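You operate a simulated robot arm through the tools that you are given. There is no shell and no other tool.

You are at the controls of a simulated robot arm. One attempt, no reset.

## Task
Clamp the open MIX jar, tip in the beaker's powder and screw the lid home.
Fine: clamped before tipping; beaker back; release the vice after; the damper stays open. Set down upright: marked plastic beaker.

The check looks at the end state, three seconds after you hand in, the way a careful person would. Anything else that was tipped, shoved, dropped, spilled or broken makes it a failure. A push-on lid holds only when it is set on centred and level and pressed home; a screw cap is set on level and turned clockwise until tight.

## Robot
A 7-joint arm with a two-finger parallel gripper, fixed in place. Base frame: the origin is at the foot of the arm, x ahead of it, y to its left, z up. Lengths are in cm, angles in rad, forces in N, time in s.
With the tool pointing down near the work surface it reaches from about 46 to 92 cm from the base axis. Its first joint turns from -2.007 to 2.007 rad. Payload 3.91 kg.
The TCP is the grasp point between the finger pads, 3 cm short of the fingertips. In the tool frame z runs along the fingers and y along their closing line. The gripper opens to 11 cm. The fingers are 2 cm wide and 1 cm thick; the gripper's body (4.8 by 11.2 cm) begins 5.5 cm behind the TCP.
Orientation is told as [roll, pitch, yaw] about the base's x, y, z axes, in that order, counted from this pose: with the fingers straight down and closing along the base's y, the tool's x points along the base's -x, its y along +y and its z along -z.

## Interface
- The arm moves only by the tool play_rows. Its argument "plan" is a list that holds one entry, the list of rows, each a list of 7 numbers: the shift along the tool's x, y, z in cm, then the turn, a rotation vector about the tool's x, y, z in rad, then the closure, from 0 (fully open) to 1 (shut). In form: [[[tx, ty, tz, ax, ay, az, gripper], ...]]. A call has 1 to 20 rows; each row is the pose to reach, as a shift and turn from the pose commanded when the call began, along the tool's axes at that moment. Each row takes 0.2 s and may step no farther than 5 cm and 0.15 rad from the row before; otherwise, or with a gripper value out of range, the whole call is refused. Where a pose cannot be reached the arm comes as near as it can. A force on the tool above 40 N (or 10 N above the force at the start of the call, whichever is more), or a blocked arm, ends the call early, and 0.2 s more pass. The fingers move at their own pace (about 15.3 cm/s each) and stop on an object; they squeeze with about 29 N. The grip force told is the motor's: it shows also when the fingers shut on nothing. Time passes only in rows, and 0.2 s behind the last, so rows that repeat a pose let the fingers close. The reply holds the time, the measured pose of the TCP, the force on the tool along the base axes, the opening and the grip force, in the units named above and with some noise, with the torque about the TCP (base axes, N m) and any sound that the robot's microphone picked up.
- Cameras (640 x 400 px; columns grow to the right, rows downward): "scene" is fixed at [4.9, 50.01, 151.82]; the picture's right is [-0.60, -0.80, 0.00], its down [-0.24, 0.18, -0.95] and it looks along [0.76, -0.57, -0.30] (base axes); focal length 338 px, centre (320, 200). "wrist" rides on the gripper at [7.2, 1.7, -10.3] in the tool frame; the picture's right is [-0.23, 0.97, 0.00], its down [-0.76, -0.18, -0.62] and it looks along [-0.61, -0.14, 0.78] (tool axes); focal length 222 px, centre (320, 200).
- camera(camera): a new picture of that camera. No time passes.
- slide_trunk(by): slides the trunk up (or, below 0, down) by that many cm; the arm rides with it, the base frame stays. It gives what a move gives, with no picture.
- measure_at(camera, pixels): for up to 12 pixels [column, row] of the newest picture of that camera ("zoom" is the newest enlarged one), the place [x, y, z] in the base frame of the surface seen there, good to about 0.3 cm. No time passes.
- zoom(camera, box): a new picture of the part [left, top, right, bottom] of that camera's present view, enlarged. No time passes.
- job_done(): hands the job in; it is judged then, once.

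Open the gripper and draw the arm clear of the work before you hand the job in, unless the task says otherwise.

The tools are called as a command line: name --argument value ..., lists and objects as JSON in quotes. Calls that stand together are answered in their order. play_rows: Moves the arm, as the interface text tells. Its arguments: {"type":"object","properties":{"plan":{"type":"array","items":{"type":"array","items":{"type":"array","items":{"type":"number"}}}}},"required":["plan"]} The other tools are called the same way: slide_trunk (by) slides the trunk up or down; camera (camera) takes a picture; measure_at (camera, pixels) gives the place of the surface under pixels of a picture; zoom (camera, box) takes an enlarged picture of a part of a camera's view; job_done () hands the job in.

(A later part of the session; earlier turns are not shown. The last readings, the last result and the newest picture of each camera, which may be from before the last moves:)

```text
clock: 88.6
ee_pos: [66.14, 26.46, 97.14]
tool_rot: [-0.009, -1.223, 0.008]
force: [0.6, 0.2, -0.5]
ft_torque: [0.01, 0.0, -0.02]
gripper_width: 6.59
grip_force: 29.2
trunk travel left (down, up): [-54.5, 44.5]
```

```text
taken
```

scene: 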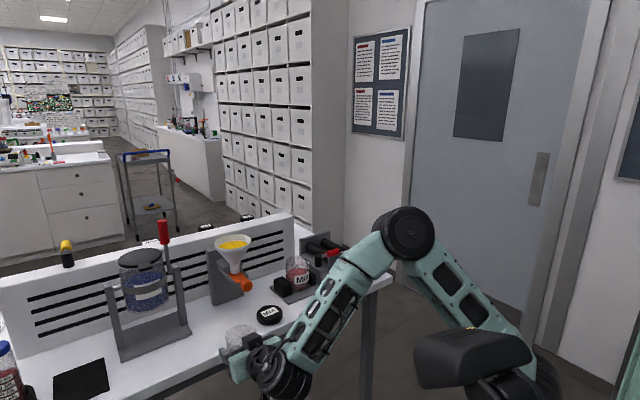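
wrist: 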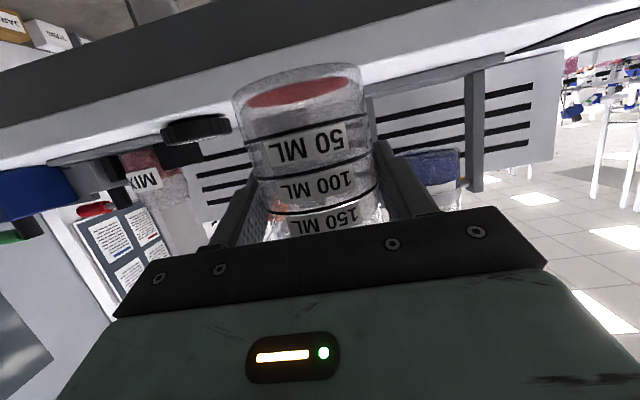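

I advance along +x back over the beaker's spot, then lower it gently the 1.5 cm to the bench.

play_rows --plan '[[[-0.9, -0.01, 2.46, 0, 0, 0, 0.6], [-1.78, -0.02, 4.91, 0, 0, 0, 0.6], [-2.68, -0.03, 7.37, 0, 0, 0, 0.6], [-3.57, -0.04, 9.83, 0, 0, 0, 0.6], [-4.46, -0.05, 12.28, 0, 0, 0, 0.6], [-5.35, -0.06, 14.74, 0, 0, 0, 0.6], [-5.35, -0.06, 14.74, 0, 0, 0, 0.6], [-4.88, -0.06, 14.91, 0, 0, 0, 0.6], [-4.41, -0.06, 15.08, 0, 0, 0, 0.6], [-4.08, -0.06, 15.2, 0, 0, 0, 0.6], [-3.94, -0.06, 15.25, 0, 0, 0, 0.6], [-3.94, -0.06, 15.25, 0, 0, 0, 0.6]]]'

camera --camera "wrist"

```text
clock: 91.2
ee_pos: [81.85, 26.46, 95.53]
tool_rot: [-0.008, -1.222, 0.009]
force: [1.0, -0.3, -0.3]
ft_torque: [-0.02, 0.01, 0.01]
gripper_width: 6.56
grip_force: 29.4
trunk travel left (down, up): [-54.5, 44.5]
```

```text
taken
```

wrist: 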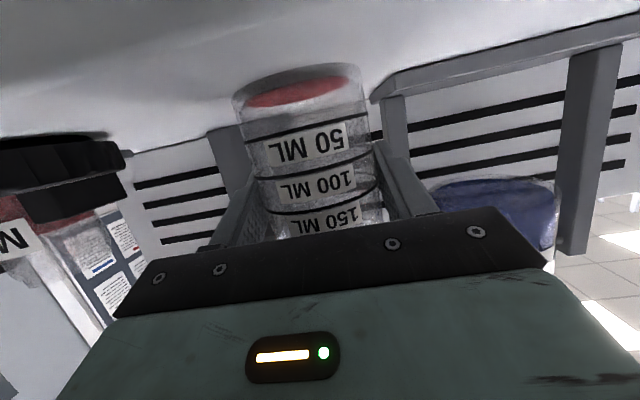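

The wrist view matches the original grasp view, and there is no contact force yet. I lower a touch more to feel for the bench.

play_rows --plan '[[[0.07, 0, 0.025, 0, 0, 0, 0.6], [0.14, 0, 0.05, 0, 0, 0, 0.6], [0.14, 0, 0.05, 0, 0, 0, 0.6]]]'

```text
clock: 92.0
ee_pos: [81.69, 26.37, 95.58]
tool_rot: [-0.005, -1.227, 0.007]
force: [-1.0, 1.1, 7.3]
ft_torque: [0.23, 0.06, -0.01]
gripper_width: 6.58
grip_force: 29.6
trunk travel left (down, up): [-54.5, 44.5]
```

Contact at 7 N: the beaker rests on the bench. I open the gripper.

play_rows --plan '[[[-0.05, 0, -0.02, 0, 0, 0, 0.4], [-0.05, 0, -0.02, 0, 0, 0, 0.3], [-0.05, 0, -0.02, 0, 0, 0, 0.2], [-0.05, 0, -0.02, 0, 0, 0, 0.14], [-0.05, 0, -0.02, 0, 0, 0, 0.14]]]'

camera --camera "wrist"

```text
clock: 93.2
ee_pos: [81.8, 26.4, 95.42]
tool_rot: [-0.008, -1.224, 0.009]
force: [-0.5, 0.6, -0.3]
ft_torque: [-0.01, -0.01, 0.01]
gripper_width: 9.46
grip_force: 0.1
trunk travel left (down, up): [-54.5, 44.5]
```

```text
taken
```

wrist: 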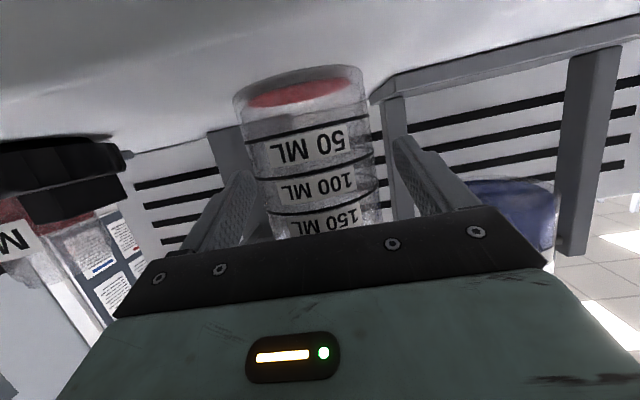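

The beaker stands upright and free. I retreat straight back in -x by 16 cm.

play_rows --plan '[[[0.9, 0, -2.5, 0, 0, 0, 0.14], [1.8, 0, -5.0, 0, 0, 0, 0.14], [2.9, 0, -8.0, 0, 0, 0, 0.14], [4.2, 0, -11.5, 0, 0, 0, 0.1], [5.46, 0, -15.04, 0, 0, 0, 0], [5.46, 0, -15.04, 0, 0, 0, 0]]]'

camera --camera "scene"

zoom --camera "scene" --box '[170, 260, 330, 370]'

```text
clock: 94.6
ee_pos: [65.77, 26.36, 95.56]
tool_rot: [-0.009, -1.223, 0.01]
force: [0.8, 0.0, 0.5]
ft_torque: [0.0, 0.0, 0.01]
gripper_width: 11.0
grip_force: 0.0
trunk travel left (down, up): [-54.5, 44.5]
```

```text
taken
```

scene: 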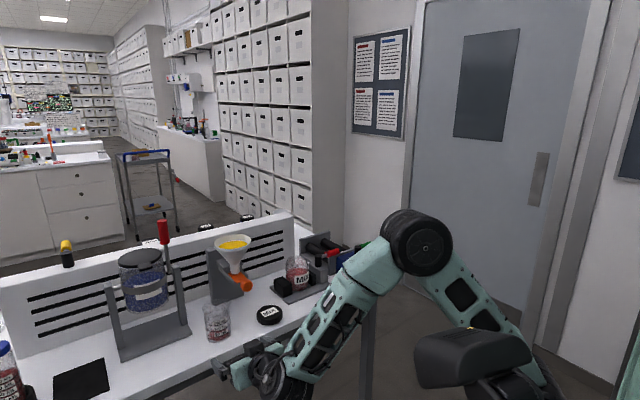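

```text
3.64 times, centred on (250, 315) of scene
```

zoom: 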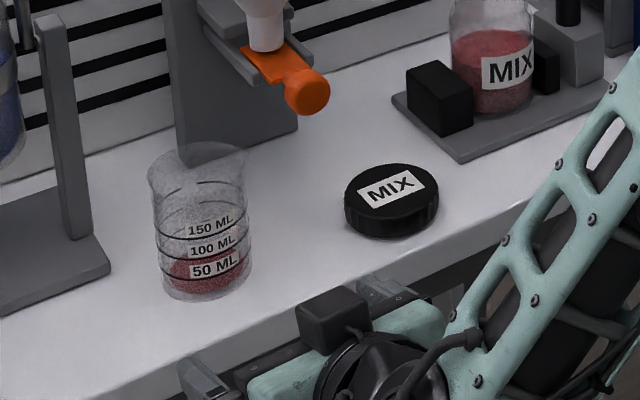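

The beaker is back, standing upright. I zoom on it to judge the residual red layer.

zoom --camera "scene" --box '[190, 290, 250, 350]'

camera --camera "wrist"

zoom --camera "wrist" --box '[270, 85, 390, 205]'

```text
6.67 times, centred on (220, 320) of scene
```

zoom: 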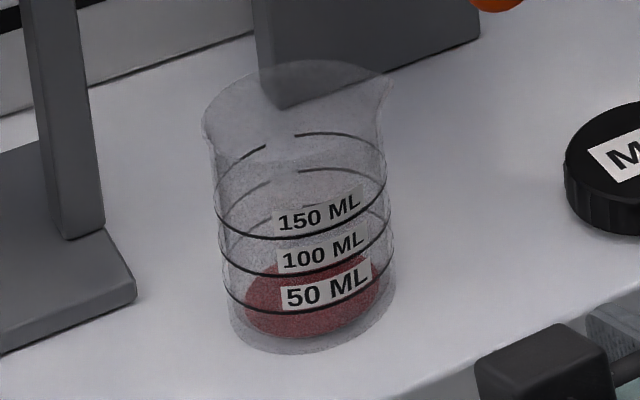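

```text
taken
```

wrist: 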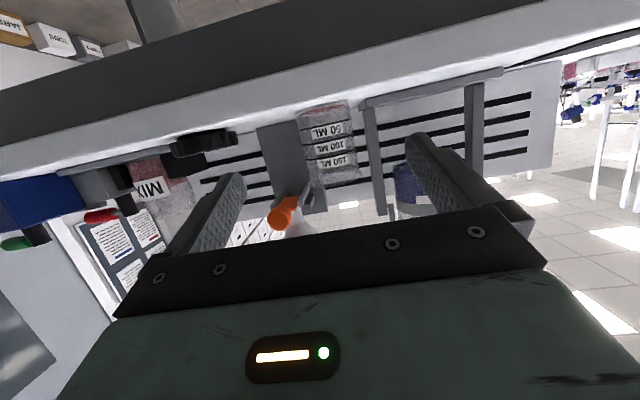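

```text
3.33 times, centred on (330, 145) of wrist
```

zoom: 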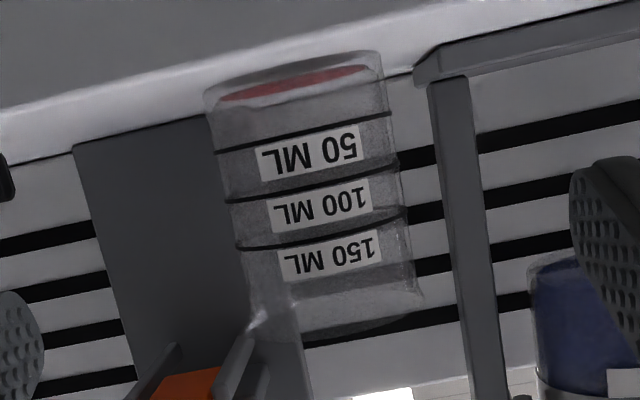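

Only a dust film is left in the beaker. Next is the lid: I bring the tool back to pointing down at about (65,14,113) for a close look at lid and jar.

play_rows --plan '[[[-1.66, -1.2, -0.71, 0, 0.1223, 0, 0], [-3.32, -2.4, -1.42, 0, 0.2446, 0, 0], [-4.98, -3.6, -2.13, 0, 0.3669, 0, 0], [-6.64, -4.8, -2.84, 0, 0.4892, 0, 0], [-8.3, -6.0, -3.55, 0, 0.6115, 0, 0], [-9.96, -7.2, -4.26, 0, 0.7338, 0, 0], [-11.62, -8.4, -4.97, 0, 0.8561, 0, 0], [-13.28, -9.6, -5.68, 0, 0.9784, 0, 0], [-14.94, -10.8, -6.39, 0, 1.1007, 0, 0], [-16.6, -12, -7.1, 0, 1.223, 0, 0], [-16.6, -12, -7.1, 0, 1.223, 0, 0]]]'

camera --camera "wrist"

camera --camera "scene"

```text
clock: 97.0
ee_pos: [64.83, 14.42, 113.67]
tool_rot: [-0.003, 0.0, 0.001]
force: [-0.1, -0.1, 0.2]
ft_torque: [0.0, -0.03, 0.01]
gripper_width: 11.01
grip_force: 0.1
trunk travel left (down, up): [-54.5, 44.5]
```

```text
taken
```

wrist: 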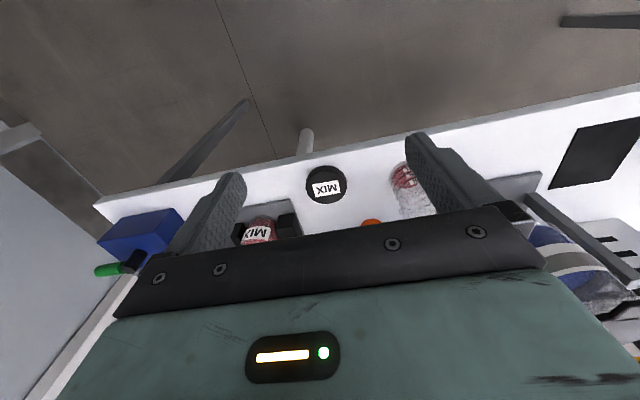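

```text
taken
```

scene: 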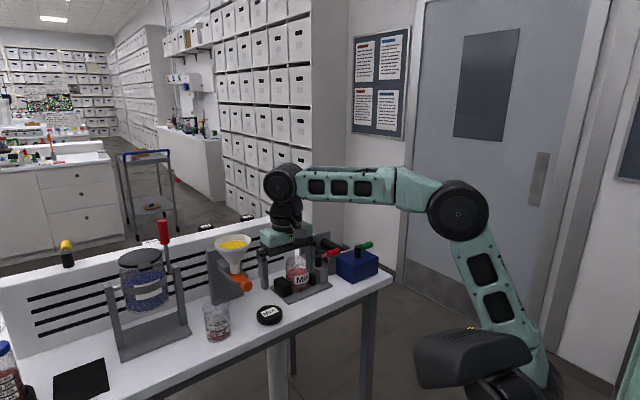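

The lid is at (326,184) in the wrist view. I zoom in on it to trace its rim.

zoom --camera "wrist" --box '[294, 160, 358, 208]'

zoom --camera "scene" --box '[245, 295, 295, 330]'

```text
8.33 times, centred on (326, 184) of wrist
```

zoom: 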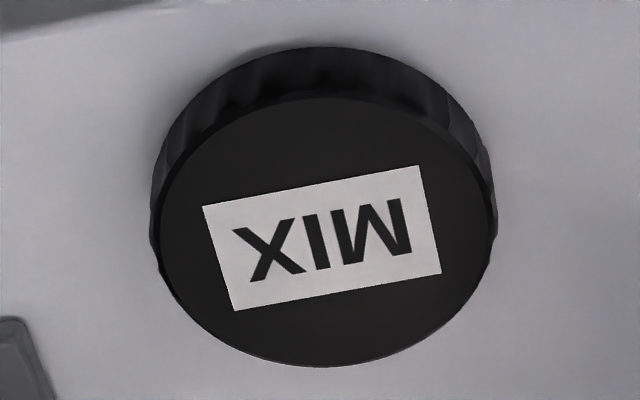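

```text
11.43 times, centred on (270, 312) of scene
```

zoom: 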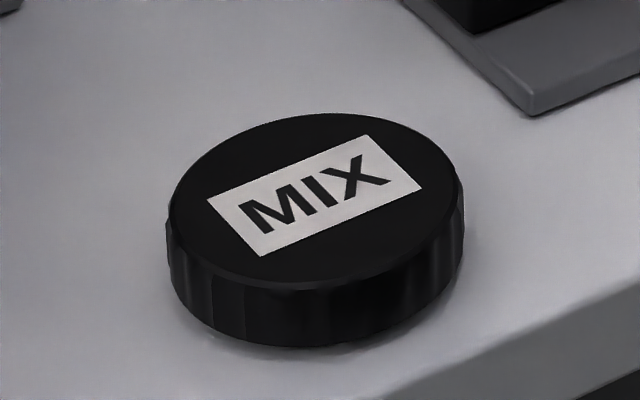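

I sample the lid's top edge in this scene zoom, slightly inside the outline.

measure_at --camera "zoom" --pixels '[[176, 215], [452, 190], [325, 119], [300, 276], [215, 150], [420, 140], [205, 255], [410, 250], [250, 130], [375, 122], [245, 270], [360, 270]]'

zoom --camera "wrist" --box '[294, 160, 358, 208]'

measure_at --camera "zoom" --pixels '[[166, 215], [488, 215], [325, 105], [325, 360], [205, 140], [440, 130], [200, 310], [460, 310], [250, 115], [400, 110], [250, 345], [400, 345]]'

```text
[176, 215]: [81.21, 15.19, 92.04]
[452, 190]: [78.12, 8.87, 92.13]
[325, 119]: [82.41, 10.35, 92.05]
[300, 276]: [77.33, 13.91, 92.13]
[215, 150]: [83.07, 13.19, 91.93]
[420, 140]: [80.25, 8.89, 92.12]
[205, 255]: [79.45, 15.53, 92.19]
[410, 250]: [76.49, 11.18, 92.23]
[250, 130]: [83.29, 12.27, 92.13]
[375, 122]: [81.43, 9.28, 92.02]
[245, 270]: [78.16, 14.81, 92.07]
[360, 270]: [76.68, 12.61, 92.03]
```

```text
8.33 times, centred on (326, 184) of wrist
```

zoom: 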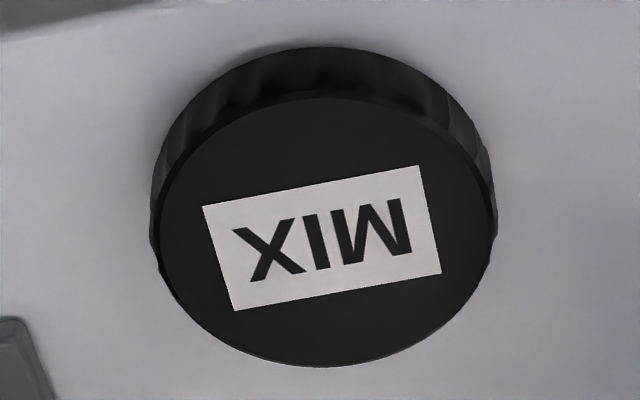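

```text
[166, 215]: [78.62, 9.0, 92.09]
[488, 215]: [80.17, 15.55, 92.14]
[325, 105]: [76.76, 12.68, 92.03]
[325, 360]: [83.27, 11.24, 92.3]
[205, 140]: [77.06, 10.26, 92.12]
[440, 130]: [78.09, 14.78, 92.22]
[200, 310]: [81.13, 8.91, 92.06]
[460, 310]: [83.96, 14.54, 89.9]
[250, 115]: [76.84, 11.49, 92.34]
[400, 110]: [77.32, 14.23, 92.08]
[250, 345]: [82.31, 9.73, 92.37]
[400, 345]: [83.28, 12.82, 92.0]
```

Lid centre fits to (79.95,12.13), top z≈92.1, radius ≈3.4. I slide over to look at the jar mouth from the same height before fetching the lid.

play_rows --plan '[[[0, -4.2, 0, 0, 0, 0, 0], [0, -8.4, 0, 0, 0, 0, 0], [0, -12.6, 0, 0, 0, 0, 0], [-1.5, -16.8, 0, 0, 0, 0, 0], [-3, -17.4, 0, 0, 0, 0, 0], [-3, -17.4, 0, 0, 0, 0, 0]]]'

camera --camera "wrist"

zoom --camera "wrist" --box '[280, 160, 376, 220]'

```text
clock: 98.4
ee_pos: [67.83, -3.08, 113.64]
tool_rot: [-0.003, 0.0, 0.0]
force: [-0.5, 0.2, 0.3]
ft_torque: [0.03, -0.02, 0.01]
gripper_width: 11.0
grip_force: 0.0
trunk travel left (down, up): [-54.5, 44.5]
```

```text
taken
```

wrist: 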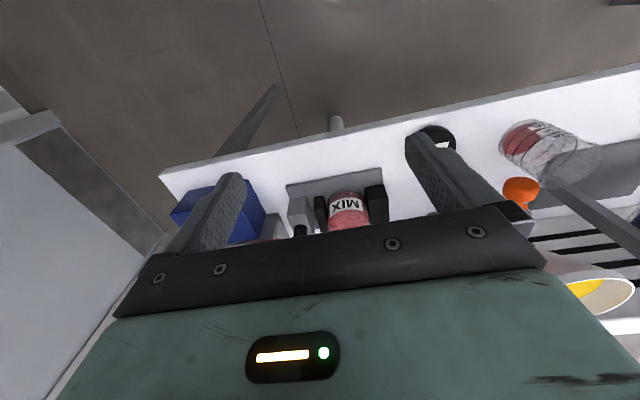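

```text
6.67 times, centred on (328, 190) of wrist
```

zoom: 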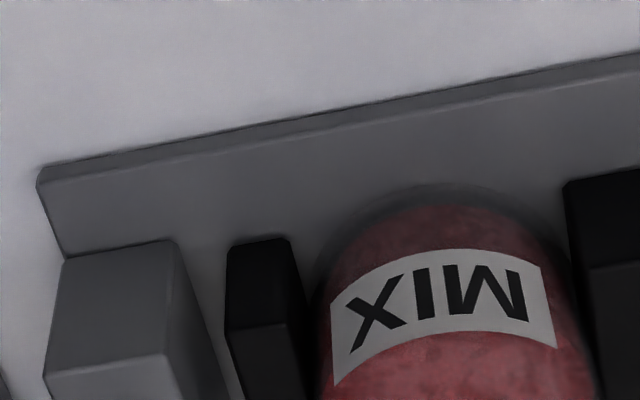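

The gripper bar hides the mouth; I rise 14 cm for a view down into the jar.

play_rows --plan '[[[0, 0, -4, 0, 0, 0, 0], [0.5, 0, -8, 0, 0, 0, 0], [1, 0, -12, 0, 0, 0, 0], [1, 0, -14, 0, 0, 0, 0], [1, 0, -14, 0, 0, 0, 0]]]'

camera --camera "wrist"

zoom --camera "wrist" --box '[310, 160, 374, 220]'

```text
clock: 99.6
ee_pos: [66.78, -2.82, 127.62]
tool_rot: [-0.003, 0.0, 0.001]
force: [0.2, 0.1, -0.4]
ft_torque: [0.01, -0.02, -0.02]
gripper_width: 11.01
grip_force: 0.1
trunk travel left (down, up): [-54.5, 44.5]
```

```text
taken
```

wrist: 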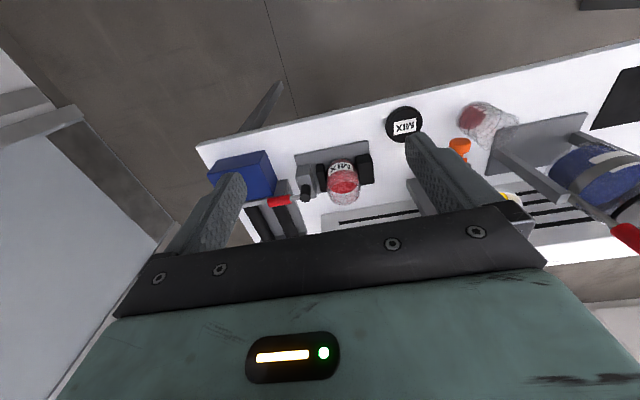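

```text
6.67 times, centred on (342, 190) of wrist
```

zoom: 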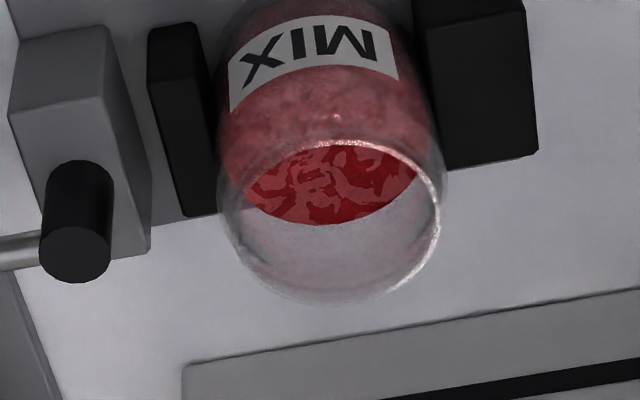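

I sample points along the bright rim line of the mouth.

measure_at --camera "zoom" --pixels '[[335, 142], [365, 145], [395, 157], [420, 177], [434, 200], [437, 225], [425, 250], [405, 275], [380, 294], [300, 147], [270, 158], [250, 172]]'

measure_at --camera "zoom" --pixels '[[350, 143], [409, 167], [438, 212], [432, 238], [415, 263], [285, 152], [235, 190], [230, 240], [250, 275], [290, 298], [330, 303], [240, 180]]'

```text
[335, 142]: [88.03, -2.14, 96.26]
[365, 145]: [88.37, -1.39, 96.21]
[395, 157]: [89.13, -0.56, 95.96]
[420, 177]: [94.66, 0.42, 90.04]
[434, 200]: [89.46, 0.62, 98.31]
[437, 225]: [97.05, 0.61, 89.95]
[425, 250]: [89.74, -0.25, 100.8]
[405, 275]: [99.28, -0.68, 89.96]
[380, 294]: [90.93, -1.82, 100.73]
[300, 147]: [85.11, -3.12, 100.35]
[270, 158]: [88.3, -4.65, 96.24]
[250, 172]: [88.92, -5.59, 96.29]
```

```text
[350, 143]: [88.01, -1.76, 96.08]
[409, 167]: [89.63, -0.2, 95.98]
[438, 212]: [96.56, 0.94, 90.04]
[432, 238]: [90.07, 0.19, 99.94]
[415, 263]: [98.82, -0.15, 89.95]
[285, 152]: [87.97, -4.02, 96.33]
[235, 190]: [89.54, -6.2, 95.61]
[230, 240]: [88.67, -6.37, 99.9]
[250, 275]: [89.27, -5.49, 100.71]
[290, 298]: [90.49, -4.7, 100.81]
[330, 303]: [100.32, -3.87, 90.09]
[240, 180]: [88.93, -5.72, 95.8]
```

The mouth centre fits to (88.0,-2.8), rim z≈100.7. Before descending on the lid I check the hand and wrist widths against the funnel by measuring them in the scene view.

camera --camera "scene"

zoom --camera "scene" --box '[240, 100, 368, 230]'

```text
taken
```

scene: 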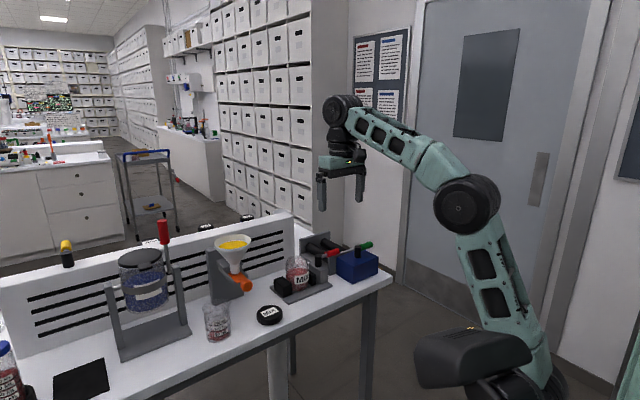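

```text
3.08 times, centred on (304, 165) of scene
```

zoom: 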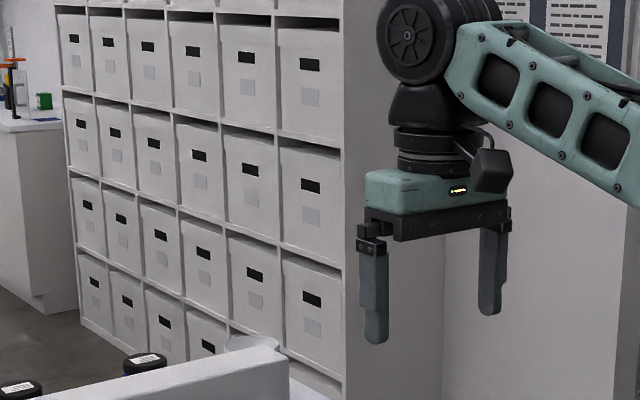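

The wrist drum would pass close to the funnel rim with a vertical tool, so I will lean the hand away from it. First I yaw the tool to +1.15 rad (camera toward -y) while moving above the lid area at z≈125.

play_rows --plan '[[[-0.9, 1.2, 0, 0, 0, -0.128, 0], [-1.8, 2.4, 0, 0, 0, -0.256, 0], [-2.7, 3.6, 0.2, 0, 0, -0.384, 0], [-3.6, 4.8, 0.4, 0, 0, -0.512, 0], [-4.5, 6, 0.6, 0, 0, -0.64, 0], [-5.4, 7.2, 0.8, 0, 0, -0.768, 0], [-6.3, 8.4, 1, 0, 0, -0.896, 0], [-7.2, 9.6, 1.2, 0, 0, -1.024, 0], [-8.2, 10.8, 1.5, 0, 0, -1.15, 0], [-8.2, 10.8, 1.5, 0, 0, -1.15, 0]]]'

play_rows --plan '[[[0, 0, 0, 0, -0.1, 0, 0.2], [0, 0, 0, 0, -0.2, 0, 0.2], [0, 0, 0, 0, -0.2, 0, 0.2]]]'

camera --camera "wrist"

```text
clock: 101.8
ee_pos: [70.89, 5.61, 124.93]
tool_rot: [-0.003, -0.001, 0.985]
force: [-1.0, -0.1, -0.3]
ft_torque: [0.0, 0.03, 0.01]
gripper_width: 11.01
grip_force: 0.0
out of reach, approached as far as the arm can: row 3, 4, 5, 6, 7, 8, 9, 10
trunk travel left (down, up): [-54.5, 44.5]
```

```text
clock: 102.6
ee_pos: [70.84, 5.68, 124.87]
tool_rot: [-0.003, -0.204, 0.983]
force: [-0.3, -0.1, 0.0]
ft_torque: [0.02, -0.01, 0.01]
gripper_width: 8.79
grip_force: 0.1
trunk travel left (down, up): [-54.5, 44.5]
```

```text
taken
```

wrist: 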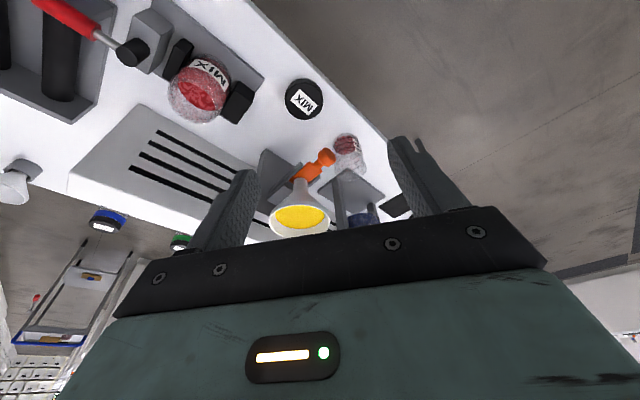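

With the trunk low the reach at this height is short. I raise the trunk by 30 cm again so that tool-down work at the lid and jar is well in reach.

slide_trunk --by 30

```text
clock: 105.6
ee_pos: [70.97, 5.58, 154.98]
tool_rot: [-0.004, -0.198, 0.982]
force: [-0.4, 0.7, 0.7]
ft_torque: [-0.01, 0.0, 0.03]
gripper_width: 8.82
grip_force: 0.0
trunk travel left (down, up): [-84.5, 14.5]
```

The tool leans 0.2 rad away from the funnel at yaw 0.98. I descend toward the lid to z≈105.

play_rows --plan '[[[0.015, -0.35, 4.63, 0, 0, 0, 0.2], [0.03, -0.7, 9.27, 0, 0, 0, 0.2], [0.046, -1.04, 13.9, 0, 0, 0, 0.2], [0.06, -1.39, 18.54, 0, 0, 0, 0.2], [0.076, -1.74, 23.17, 0, 0, 0, 0.2], [0.09, -2.09, 27.8, 0, 0, 0, 0.2], [0.107, -2.44, 32.44, 0, 0, 0, 0.2], [0.12, -2.78, 37.1, 0, 0, 0, 0.2], [0.137, -3.13, 41.7, 0, 0, 0, 0.2], [0.15, -3.48, 46.3, 0, 0, 0, 0.2], [0.168, -3.83, 50.98, 0, 0, 0, 0.2], [0.168, -3.83, 50.98, 0, 0, 0, 0.2]]]'

camera --camera "wrist"

zoom --camera "scene" --box '[190, 200, 350, 340]'

```text
clock: 108.2
ee_pos: [79.81, 11.58, 104.75]
tool_rot: [-0.004, -0.199, 0.983]
force: [-0.4, 1.3, 0.4]
ft_torque: [0.0, 0.01, -0.01]
gripper_width: 8.81
grip_force: 0.0
trunk travel left (down, up): [-84.5, 14.5]
```

```text
taken
```

wrist: 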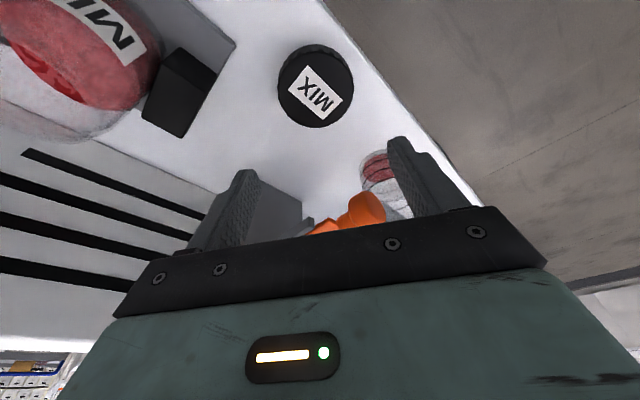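

```text
2.86 times, centred on (270, 270) of scene
```

zoom: 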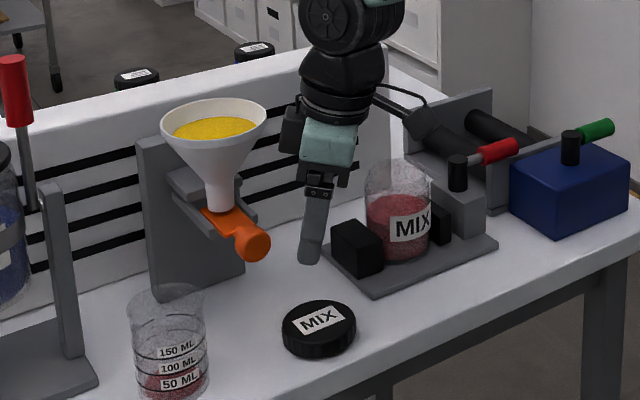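

The fingers are lined up over the lid, with funnel and orange slide well clear. I descend to z≈96.3, fingertips just above the lid's top.

play_rows --plan '[[[0.55, 0.05, 2.8, 0, 0, 0, 0.2], [1.1, 0.1, 5.6, 0, 0, 0, 0.2], [1.63, 0.19, 8.3, 0, 0, 0, 0.2], [1.63, 0.19, 8.3, 0, 0, 0, 0.2]]]'

camera --camera "wrist"

zoom --camera "scene" --box '[220, 240, 320, 340]'

```text
clock: 109.2
ee_pos: [79.73, 11.72, 96.39]
tool_rot: [-0.004, -0.199, 0.983]
force: [-0.6, -0.2, 0.1]
ft_torque: [0.0, 0.0, -0.04]
gripper_width: 8.83
grip_force: 0.0
trunk travel left (down, up): [-84.5, 14.5]
```

```text
taken
```

wrist: 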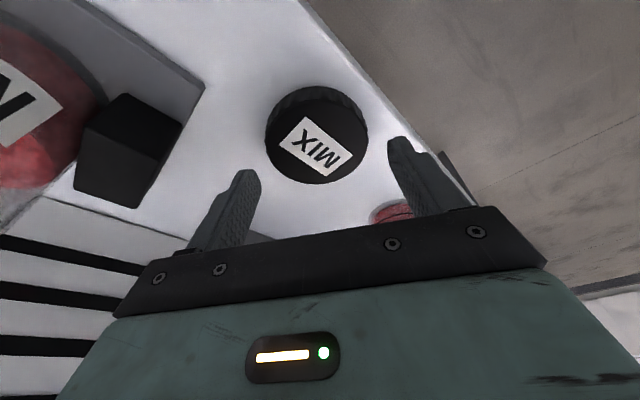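

```text
4.00 times, centred on (270, 290) of scene
```

zoom: 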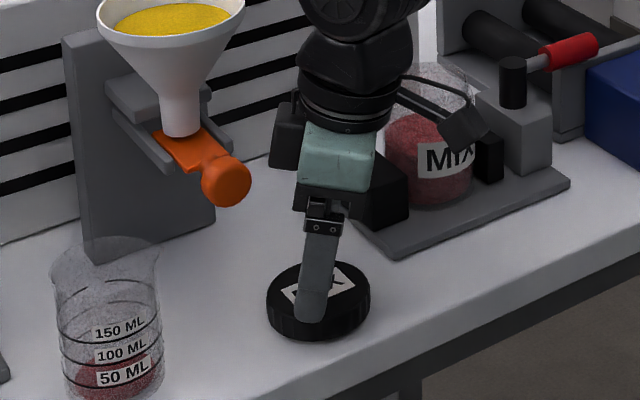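

The lid is centred between the fingertips (lid centre 317, finger middle 321). I descend the last 2.4 cm and close.

play_rows --plan '[[[0.16, 0, 0.8, 0, 0, 0, 0.2], [0.32, 0, 1.6, 0, 0, 0, 0.2], [0.475, 0, 2.34, 0, 0, 0, 0.2], [0.475, 0, 2.34, 0, 0, 0, 0.2], [0.475, 0, 2.34, 0, 0, 0, 0.3], [0.475, 0, 2.34, 0, 0, 0, 0.4], [0.475, 0, 2.34, 0, 0, 0, 0.5], [0.475, 0, 2.34, 0, 0, 0, 0.6], [0.475, 0, 2.34, 0, 0, 0, 0.6]]]'

zoom --camera "scene" --box '[220, 240, 320, 340]'

camera --camera "wrist"

```text
clock: 111.2
ee_pos: [79.71, 11.75, 94.06]
tool_rot: [-0.003, -0.2, 0.983]
force: [0.3, -0.3, 1.8]
ft_torque: [0.0, 0.03, -0.02]
gripper_width: 7.04
grip_force: 28.4
trunk travel left (down, up): [-84.5, 14.5]
```

```text
4.00 times, centred on (270, 290) of scene
```

zoom: 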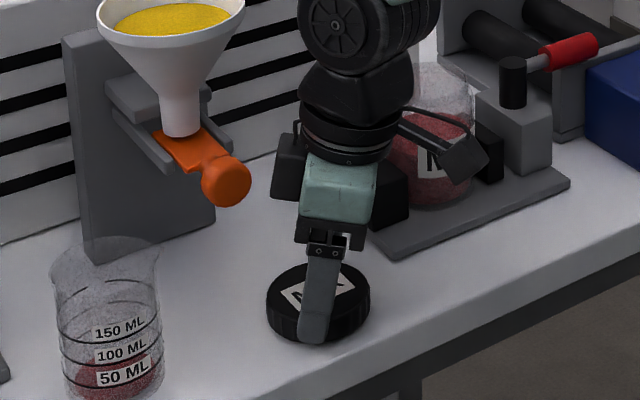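

```text
taken
```

wrist: 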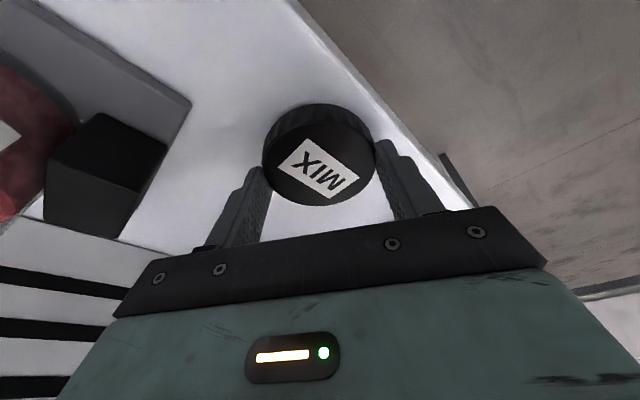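

The lid is held (width 7.0, 28 N). I lift it straight up to z≈108.

play_rows --plan '[[[-0.3, 0, -1.5, 0, 0, 0, 0.6], [-0.9, 0, -4.5, 0, 0, 0, 0.6], [-1.6, 0, -8, 0, 0, 0, 0.6], [-2.2, 0, -11, 0, 0, 0, 0.6], [-2.78, 0, -13.72, 0, 0, 0, 0.6], [-2.78, 0, -13.72, 0, 0, 0, 0.6]]]'

camera --camera "wrist"

zoom --camera "scene" --box '[200, 190, 340, 320]'

```text
clock: 112.6
ee_pos: [79.63, 11.75, 108.16]
tool_rot: [-0.002, -0.2, 0.981]
force: [0.0, -0.9, -0.3]
ft_torque: [0.02, 0.01, -0.03]
gripper_width: 7.04
grip_force: 29.1
trunk travel left (down, up): [-84.5, 14.5]
```

```text
taken
```

wrist: 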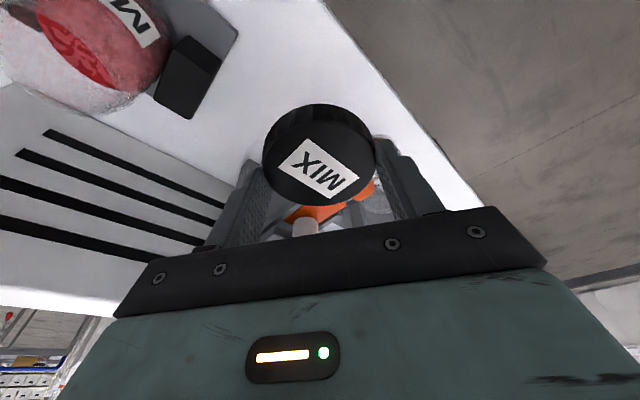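

```text
3.08 times, centred on (270, 255) of scene
```

zoom: 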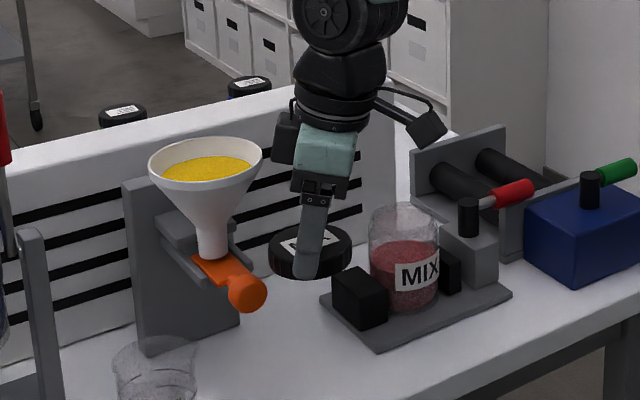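

The lid hangs level. I measure its top edge in the wrist view to get its exact centre relative to the TCP.

zoom --camera "wrist" --box '[255, 98, 385, 212]'

```text
3.51 times, centred on (320, 155) of wrist
```

zoom: 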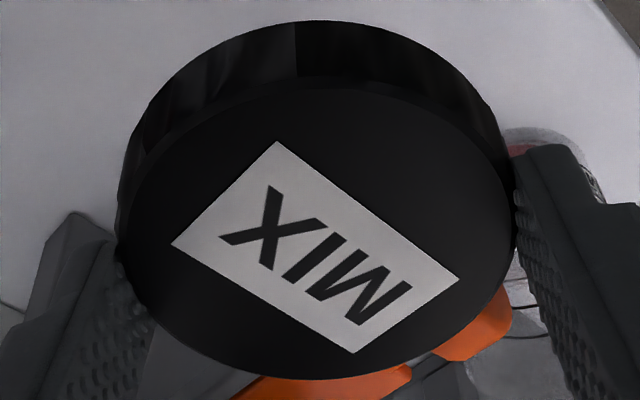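

I sample the top face's edge all around in this zoom.

measure_at --camera "zoom" --pixels '[[310, 92], [330, 374], [125, 245], [508, 225], [180, 140], [440, 125], [160, 320], [470, 310], [240, 105], [380, 98], [240, 362], [410, 355]]'

measure_at --camera "zoom" --pixels '[[316, 246], [277, 143], [457, 280], [172, 243], [355, 352], [315, 200], [200, 200], [450, 200], [300, 320], [250, 280]]'

```text
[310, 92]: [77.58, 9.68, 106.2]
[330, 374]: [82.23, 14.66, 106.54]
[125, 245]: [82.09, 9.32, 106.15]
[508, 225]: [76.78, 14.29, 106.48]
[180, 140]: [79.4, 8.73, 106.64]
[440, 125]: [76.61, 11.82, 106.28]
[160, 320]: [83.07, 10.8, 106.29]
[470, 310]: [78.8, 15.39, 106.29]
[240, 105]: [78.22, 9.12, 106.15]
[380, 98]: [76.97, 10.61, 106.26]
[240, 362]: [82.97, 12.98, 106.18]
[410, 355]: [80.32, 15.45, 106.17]
```

```text
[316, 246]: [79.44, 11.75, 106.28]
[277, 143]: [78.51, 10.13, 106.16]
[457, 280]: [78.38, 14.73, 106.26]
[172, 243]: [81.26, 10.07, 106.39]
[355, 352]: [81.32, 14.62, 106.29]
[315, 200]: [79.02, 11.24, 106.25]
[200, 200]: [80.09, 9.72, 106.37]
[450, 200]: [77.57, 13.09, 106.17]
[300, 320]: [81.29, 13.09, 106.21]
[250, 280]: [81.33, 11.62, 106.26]
```

The lid is level with its centre at (79.88,12.15), i.e. TCP + (0.25,0.40). I carry it over the jar so the lid centre comes to (88.0,-2.8).

play_rows --plan '[[[1.29, -2.51, -0.26, 0, 0, 0, 0.6], [2.59, -5.02, -0.52, 0, 0, 0, 0.6], [3.88, -7.53, -0.79, 0, 0, 0, 0.6], [5.17, -10.04, -1.05, 0, 0, 0, 0.6], [6.47, -12.55, -1.31, 0, 0, 0, 0.6], [7.76, -15.06, -1.57, 0, 0, 0, 0.6], [7.76, -15.06, -1.57, 0, 0, 0, 0.6]]]'

camera --camera "wrist"

zoom --camera "scene" --box '[250, 200, 350, 300]'

```text
clock: 114.2
ee_pos: [87.81, -3.32, 108.11]
tool_rot: [-0.003, -0.2, 0.984]
force: [0.4, 0.4, -0.9]
ft_torque: [0.01, 0.03, 0.01]
gripper_width: 7.03
grip_force: 28.3
trunk travel left (down, up): [-84.5, 14.5]
```

```text
taken
```

wrist: 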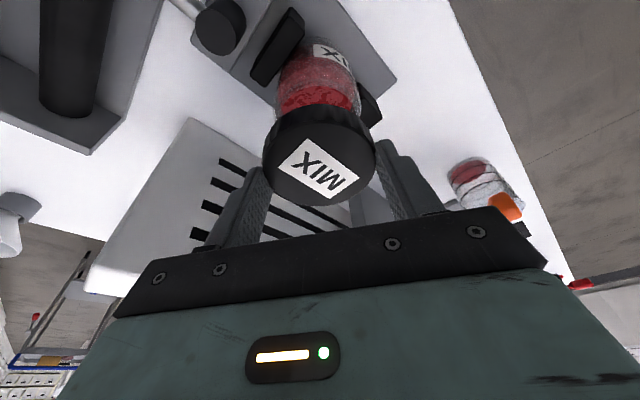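

```text
4.00 times, centred on (300, 250) of scene
```

zoom: 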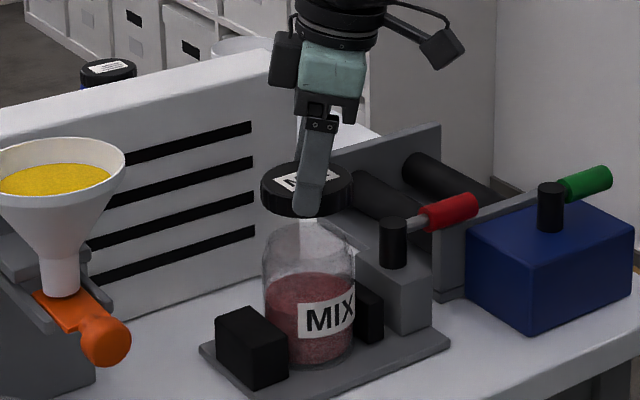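

I compare lid and jar edges closely in the scene view for lateral alignment.

zoom --camera "scene" --box '[276, 235, 326, 290]'

zoom --camera "wrist" --box '[240, 20, 400, 215]'

```text
7.27 times, centred on (301, 262) of scene
```

zoom: 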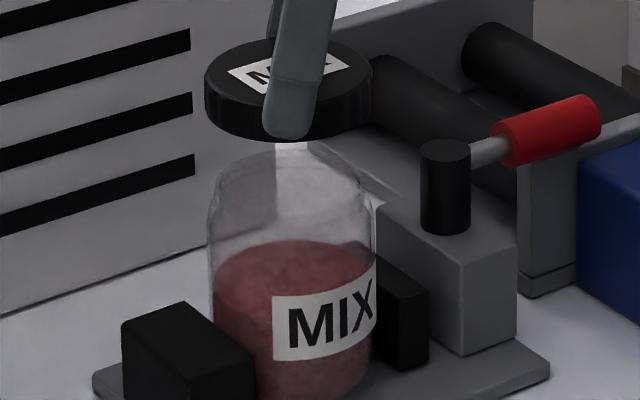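

```text
2.05 times, centred on (320, 118) of wrist
```

zoom: 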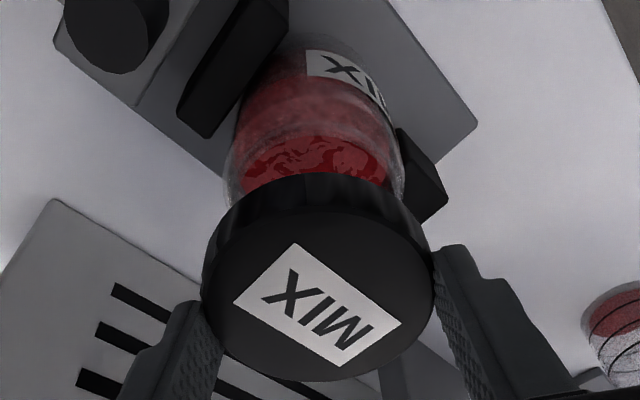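

Lid and jar axes line up (the small column offset equals the expected perspective shift). I lower the lid to just above the rim.

play_rows --plan '[[[0.2, 0.03, 1.0, 0, 0, 0, 0.6], [0.4, 0.056, 2.0, 0, 0, 0, 0.6], [0.535, 0.056, 3.06, 0, 0, 0, 0.6], [0.535, 0.056, 3.06, 0, 0, 0, 0.6]]]'

zoom --camera "scene" --box '[276, 235, 326, 290]'

```text
clock: 115.2
ee_pos: [87.8, -2.94, 104.93]
tool_rot: [-0.004, -0.198, 0.981]
force: [0.4, -0.3, 0.1]
ft_torque: [0.0, 0.03, 0.0]
gripper_width: 7.02
grip_force: 28.9
trunk travel left (down, up): [-84.5, 14.5]
```

```text
7.27 times, centred on (301, 262) of scene
```

zoom: 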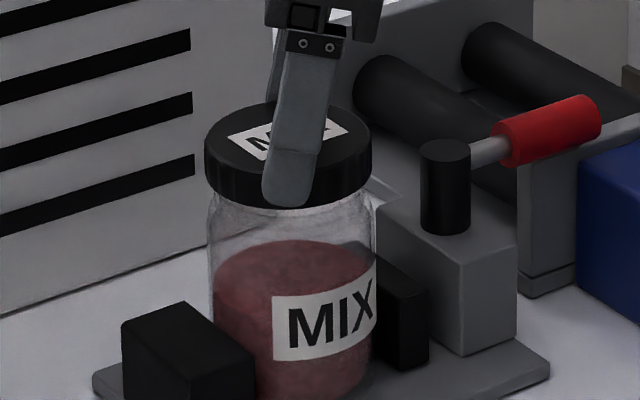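

Lid just over the rim, aligned. I lower in small steps to feel the thread contact.

play_rows --plan '[[[0.13, -0.05, 0.18, 0, 0, 0, 0.6], [0.18, -0.06, 0.38, 0, 0, 0, 0.6], [0.22, -0.06, 0.58, 0, 0, 0, 0.6], [0.22, -0.06, 0.58, 0, 0, 0, 0.6]]]'

```text
clock: 116.2
ee_pos: [87.7, -3.11, 104.38]
tool_rot: [-0.005, -0.2, 0.983]
force: [0.7, -0.1, -0.8]
ft_torque: [0.01, -0.01, 0.01]
gripper_width: 7.02
grip_force: 28.9
trunk travel left (down, up): [-84.5, 14.5]
```

No contact yet at z=104.38; I go on lowering in small steps.

play_rows --plan '[[[0.04, 0, 0.2, 0, 0, 0, 0.6], [0.08, 0, 0.4, 0, 0, 0, 0.6], [0.12, 0, 0.6, 0, 0, 0, 0.6], [0.12, 0, 0.6, 0, 0, 0, 0.6]]]'

zoom --camera "scene" --box '[276, 235, 326, 290]'

```text
clock: 117.2
ee_pos: [87.75, -3.18, 103.73]
tool_rot: [-0.004, -0.199, 0.982]
force: [0.1, 1.2, -0.2]
ft_torque: [0.03, 0.0, 0.01]
gripper_width: 7.03
grip_force: 29.0
trunk travel left (down, up): [-84.5, 14.5]
```

```text
7.27 times, centred on (301, 262) of scene
```

zoom: 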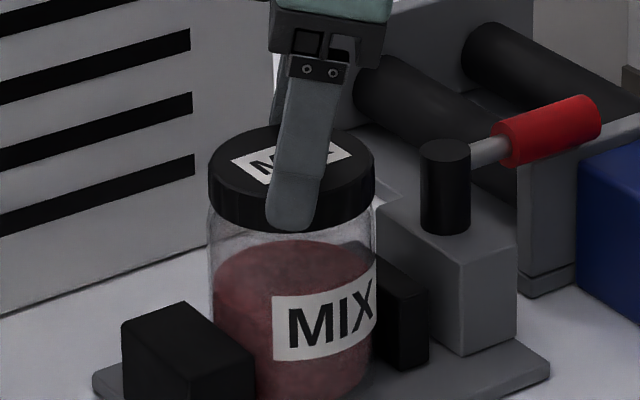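

The lid's skirt is already 1 cm over the neck without touching. I keep lowering in 0.2 cm steps.

play_rows --plan '[[[0.04, 0, 0.2, 0, 0, 0, 0.6], [0.08, 0, 0.4, 0, 0, 0, 0.6], [0.08, 0, 0.4, 0, 0, 0, 0.6]]]'

```text
clock: 118.0
ee_pos: [87.82, -3.01, 103.52]
tool_rot: [-0.005, -0.203, 0.984]
force: [-2.2, 3.3, 11.4]
ft_torque: [0.27, 0.49, 0.01]
gripper_width: 7.03
grip_force: 29.3
trunk travel left (down, up): [-84.5, 14.5]
```

Contact at 11 N: the lid sits level on the thread start. I ease the load and open the fingers to release it there.

play_rows --plan '[[[-0.03, 0, -0.15, 0, 0, 0, 0.6], [-0.03, 0, -0.15, 0, 0, 0, 0.5], [-0.03, 0, -0.15, 0, 0, 0, 0.4], [-0.03, 0, -0.15, 0, 0, 0, 0.25], [-0.03, 0, -0.15, 0, 0, 0, 0.2], [-0.03, 0, -0.15, 0, 0, 0, 0.2]]]'

zoom --camera "scene" --box '[276, 235, 326, 290]'

camera --camera "wrist"

```text
clock: 119.4
ee_pos: [87.74, -3.2, 103.52]
tool_rot: [-0.004, -0.198, 0.983]
force: [0.4, 0.1, -0.1]
ft_torque: [-0.05, 0.03, 0.01]
gripper_width: 8.79
grip_force: 0.0
trunk travel left (down, up): [-84.5, 14.5]
```

```text
7.27 times, centred on (301, 262) of scene
```

zoom: 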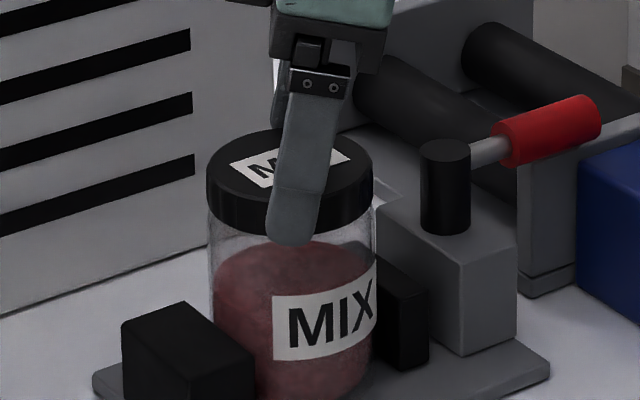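

```text
taken
```

wrist: 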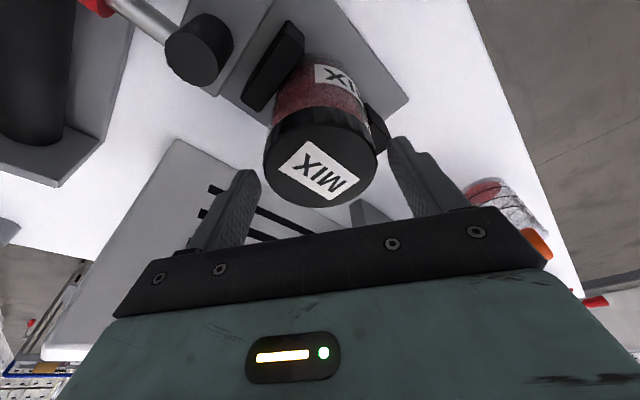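

The lid rests level on the jar. I lift clear by 10 cm and then measure the lid's position on the jar.

play_rows --plan '[[[-0.3, 0, -1.5, 0, 0, 0, 0.2], [-0.8, 0, -4, 0, 0, 0, 0.2], [-1.4, 0, -7, 0, 0, 0, 0.2], [-1.99, 0, -9.8, 0, 0, 0, 0.2], [-1.99, 0, -9.8, 0, 0, 0, 0.2]]]'

camera --camera "wrist"

zoom --camera "scene" --box '[276, 235, 326, 290]'

measure_at --camera "zoom" --pixels '[[212, 170], [368, 165], [290, 135], [285, 205], [235, 143], [345, 140], [230, 195], [345, 195], [260, 137], [320, 137], [255, 203], [320, 203]]'

```text
clock: 120.6
ee_pos: [87.75, -3.03, 113.56]
tool_rot: [-0.002, -0.198, 0.982]
force: [-0.6, -1.4, -0.4]
ft_torque: [0.01, -0.01, -0.02]
gripper_width: 8.83
grip_force: 0.1
trunk travel left (down, up): [-84.5, 14.5]
```

```text
taken
```

wrist: 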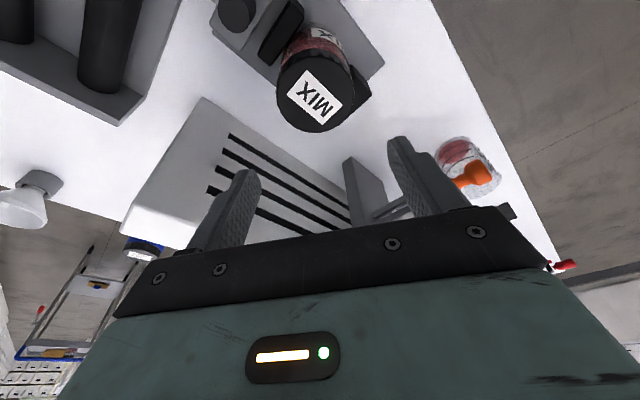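

```text
7.27 times, centred on (301, 262) of scene
```

zoom: 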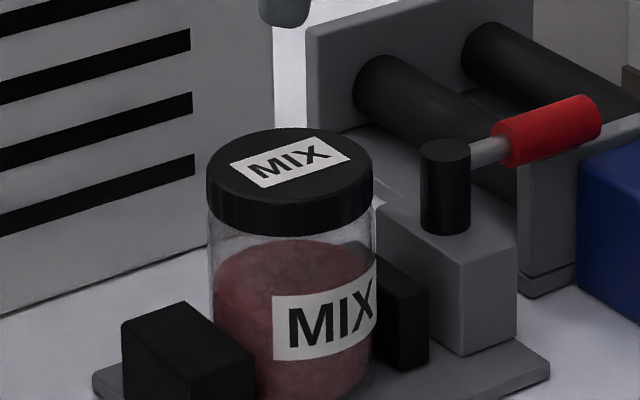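

```text
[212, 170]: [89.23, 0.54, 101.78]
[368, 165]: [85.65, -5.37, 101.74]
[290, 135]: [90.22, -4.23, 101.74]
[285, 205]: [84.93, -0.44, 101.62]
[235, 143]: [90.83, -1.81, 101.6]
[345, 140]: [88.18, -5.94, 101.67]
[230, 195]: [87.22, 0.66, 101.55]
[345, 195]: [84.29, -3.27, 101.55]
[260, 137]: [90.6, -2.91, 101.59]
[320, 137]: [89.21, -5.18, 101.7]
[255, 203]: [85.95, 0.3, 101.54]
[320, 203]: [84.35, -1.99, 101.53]
```

The lid is level on the jar (top z≈101.6 all round). I measure its centre from the wrist view too.

zoom --camera "wrist" --box '[268, 42, 364, 138]'

```text
4.17 times, centred on (316, 90) of wrist
```

zoom: 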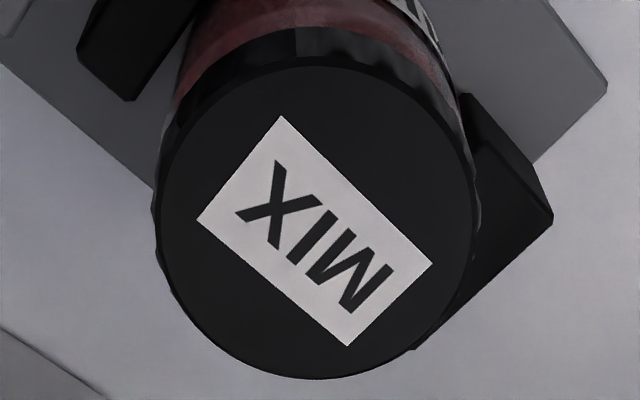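

I sample its top edge evenly just inside the outline.

measure_at --camera "zoom" --pixels '[[315, 64], [318, 373], [163, 220], [470, 215], [200, 115], [430, 110], [205, 325], [430, 320], [255, 78], [375, 75], [260, 360], [380, 360]]'

measure_at --camera "zoom" --pixels '[[315, 66], [318, 371], [166, 220], [467, 215], [205, 118], [427, 113], [210, 322], [427, 317], [314, 231], [281, 117], [432, 265], [198, 218]]'

```text
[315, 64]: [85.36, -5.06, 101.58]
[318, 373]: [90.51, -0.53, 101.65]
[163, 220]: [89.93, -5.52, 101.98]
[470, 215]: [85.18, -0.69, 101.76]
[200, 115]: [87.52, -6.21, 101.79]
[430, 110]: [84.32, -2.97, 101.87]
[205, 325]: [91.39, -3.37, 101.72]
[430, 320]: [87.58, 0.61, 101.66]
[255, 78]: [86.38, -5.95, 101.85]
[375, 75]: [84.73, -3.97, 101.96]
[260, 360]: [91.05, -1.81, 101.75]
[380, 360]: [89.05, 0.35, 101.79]
```

```text
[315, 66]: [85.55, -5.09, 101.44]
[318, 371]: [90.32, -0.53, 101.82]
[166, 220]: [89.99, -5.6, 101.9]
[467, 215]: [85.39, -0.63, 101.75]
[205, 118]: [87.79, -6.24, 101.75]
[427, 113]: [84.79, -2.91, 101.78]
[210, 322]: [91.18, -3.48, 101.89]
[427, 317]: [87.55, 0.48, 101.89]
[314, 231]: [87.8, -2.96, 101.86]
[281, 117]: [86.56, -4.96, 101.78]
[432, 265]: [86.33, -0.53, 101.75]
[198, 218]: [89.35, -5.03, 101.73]
```

The lid centre is about (87.85,-2.9). I straighten the tool to vertical and turn it to yaw ≈1.9, to begin with a long clockwise stroke.

play_rows --plan '[[[0, 0, 0, 0, 0.1, 0, 0.2], [0, 0, 0, 0, 0.199, 0, 0.2], [0, 0, 0, 0, 0.199, 0, 0.2]]]'

play_rows --plan '[[[0, 0, 0, 0, 0, -0.13, 0.2], [0, 0, 0, 0, 0, -0.26, 0.2], [0, 0, 0, 0, 0, -0.39, 0.2], [0, 0, 0, 0, 0, -0.52, 0.2], [0, 0, 0, 0, 0, -0.65, 0.2], [0, 0, 0, 0, 0, -0.78, 0.2], [0, 0, 0, 0, 0, -0.9, 0.2], [0, 0, 0, 0, 0, -0.9, 0.2]]]'

camera --camera "scene"

```text
clock: 121.4
ee_pos: [87.73, -3.17, 113.47]
tool_rot: [-0.004, 0.001, 0.982]
force: [0.3, -0.8, -0.5]
ft_torque: [0.04, 0.01, 0.01]
gripper_width: 8.8
grip_force: 0.0
trunk travel left (down, up): [-84.5, 14.5]
```

```text
clock: 123.2
ee_pos: [87.74, -3.23, 113.41]
tool_rot: [-0.001, 0.002, 1.885]
force: [-0.2, -0.8, -0.6]
ft_torque: [-0.03, 0.04, 0.01]
gripper_width: 8.78
grip_force: 0.0
trunk travel left (down, up): [-84.5, 14.5]
```

```text
taken
```

scene: 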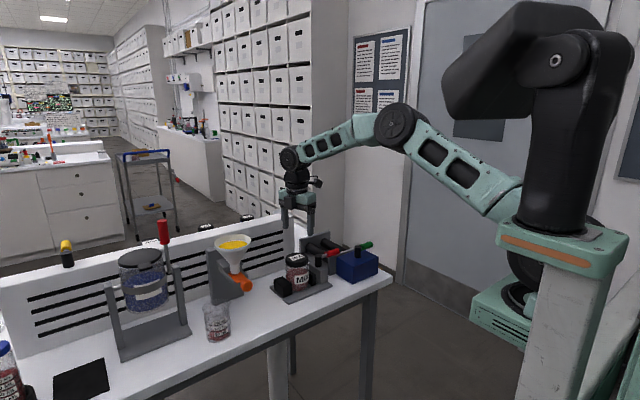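

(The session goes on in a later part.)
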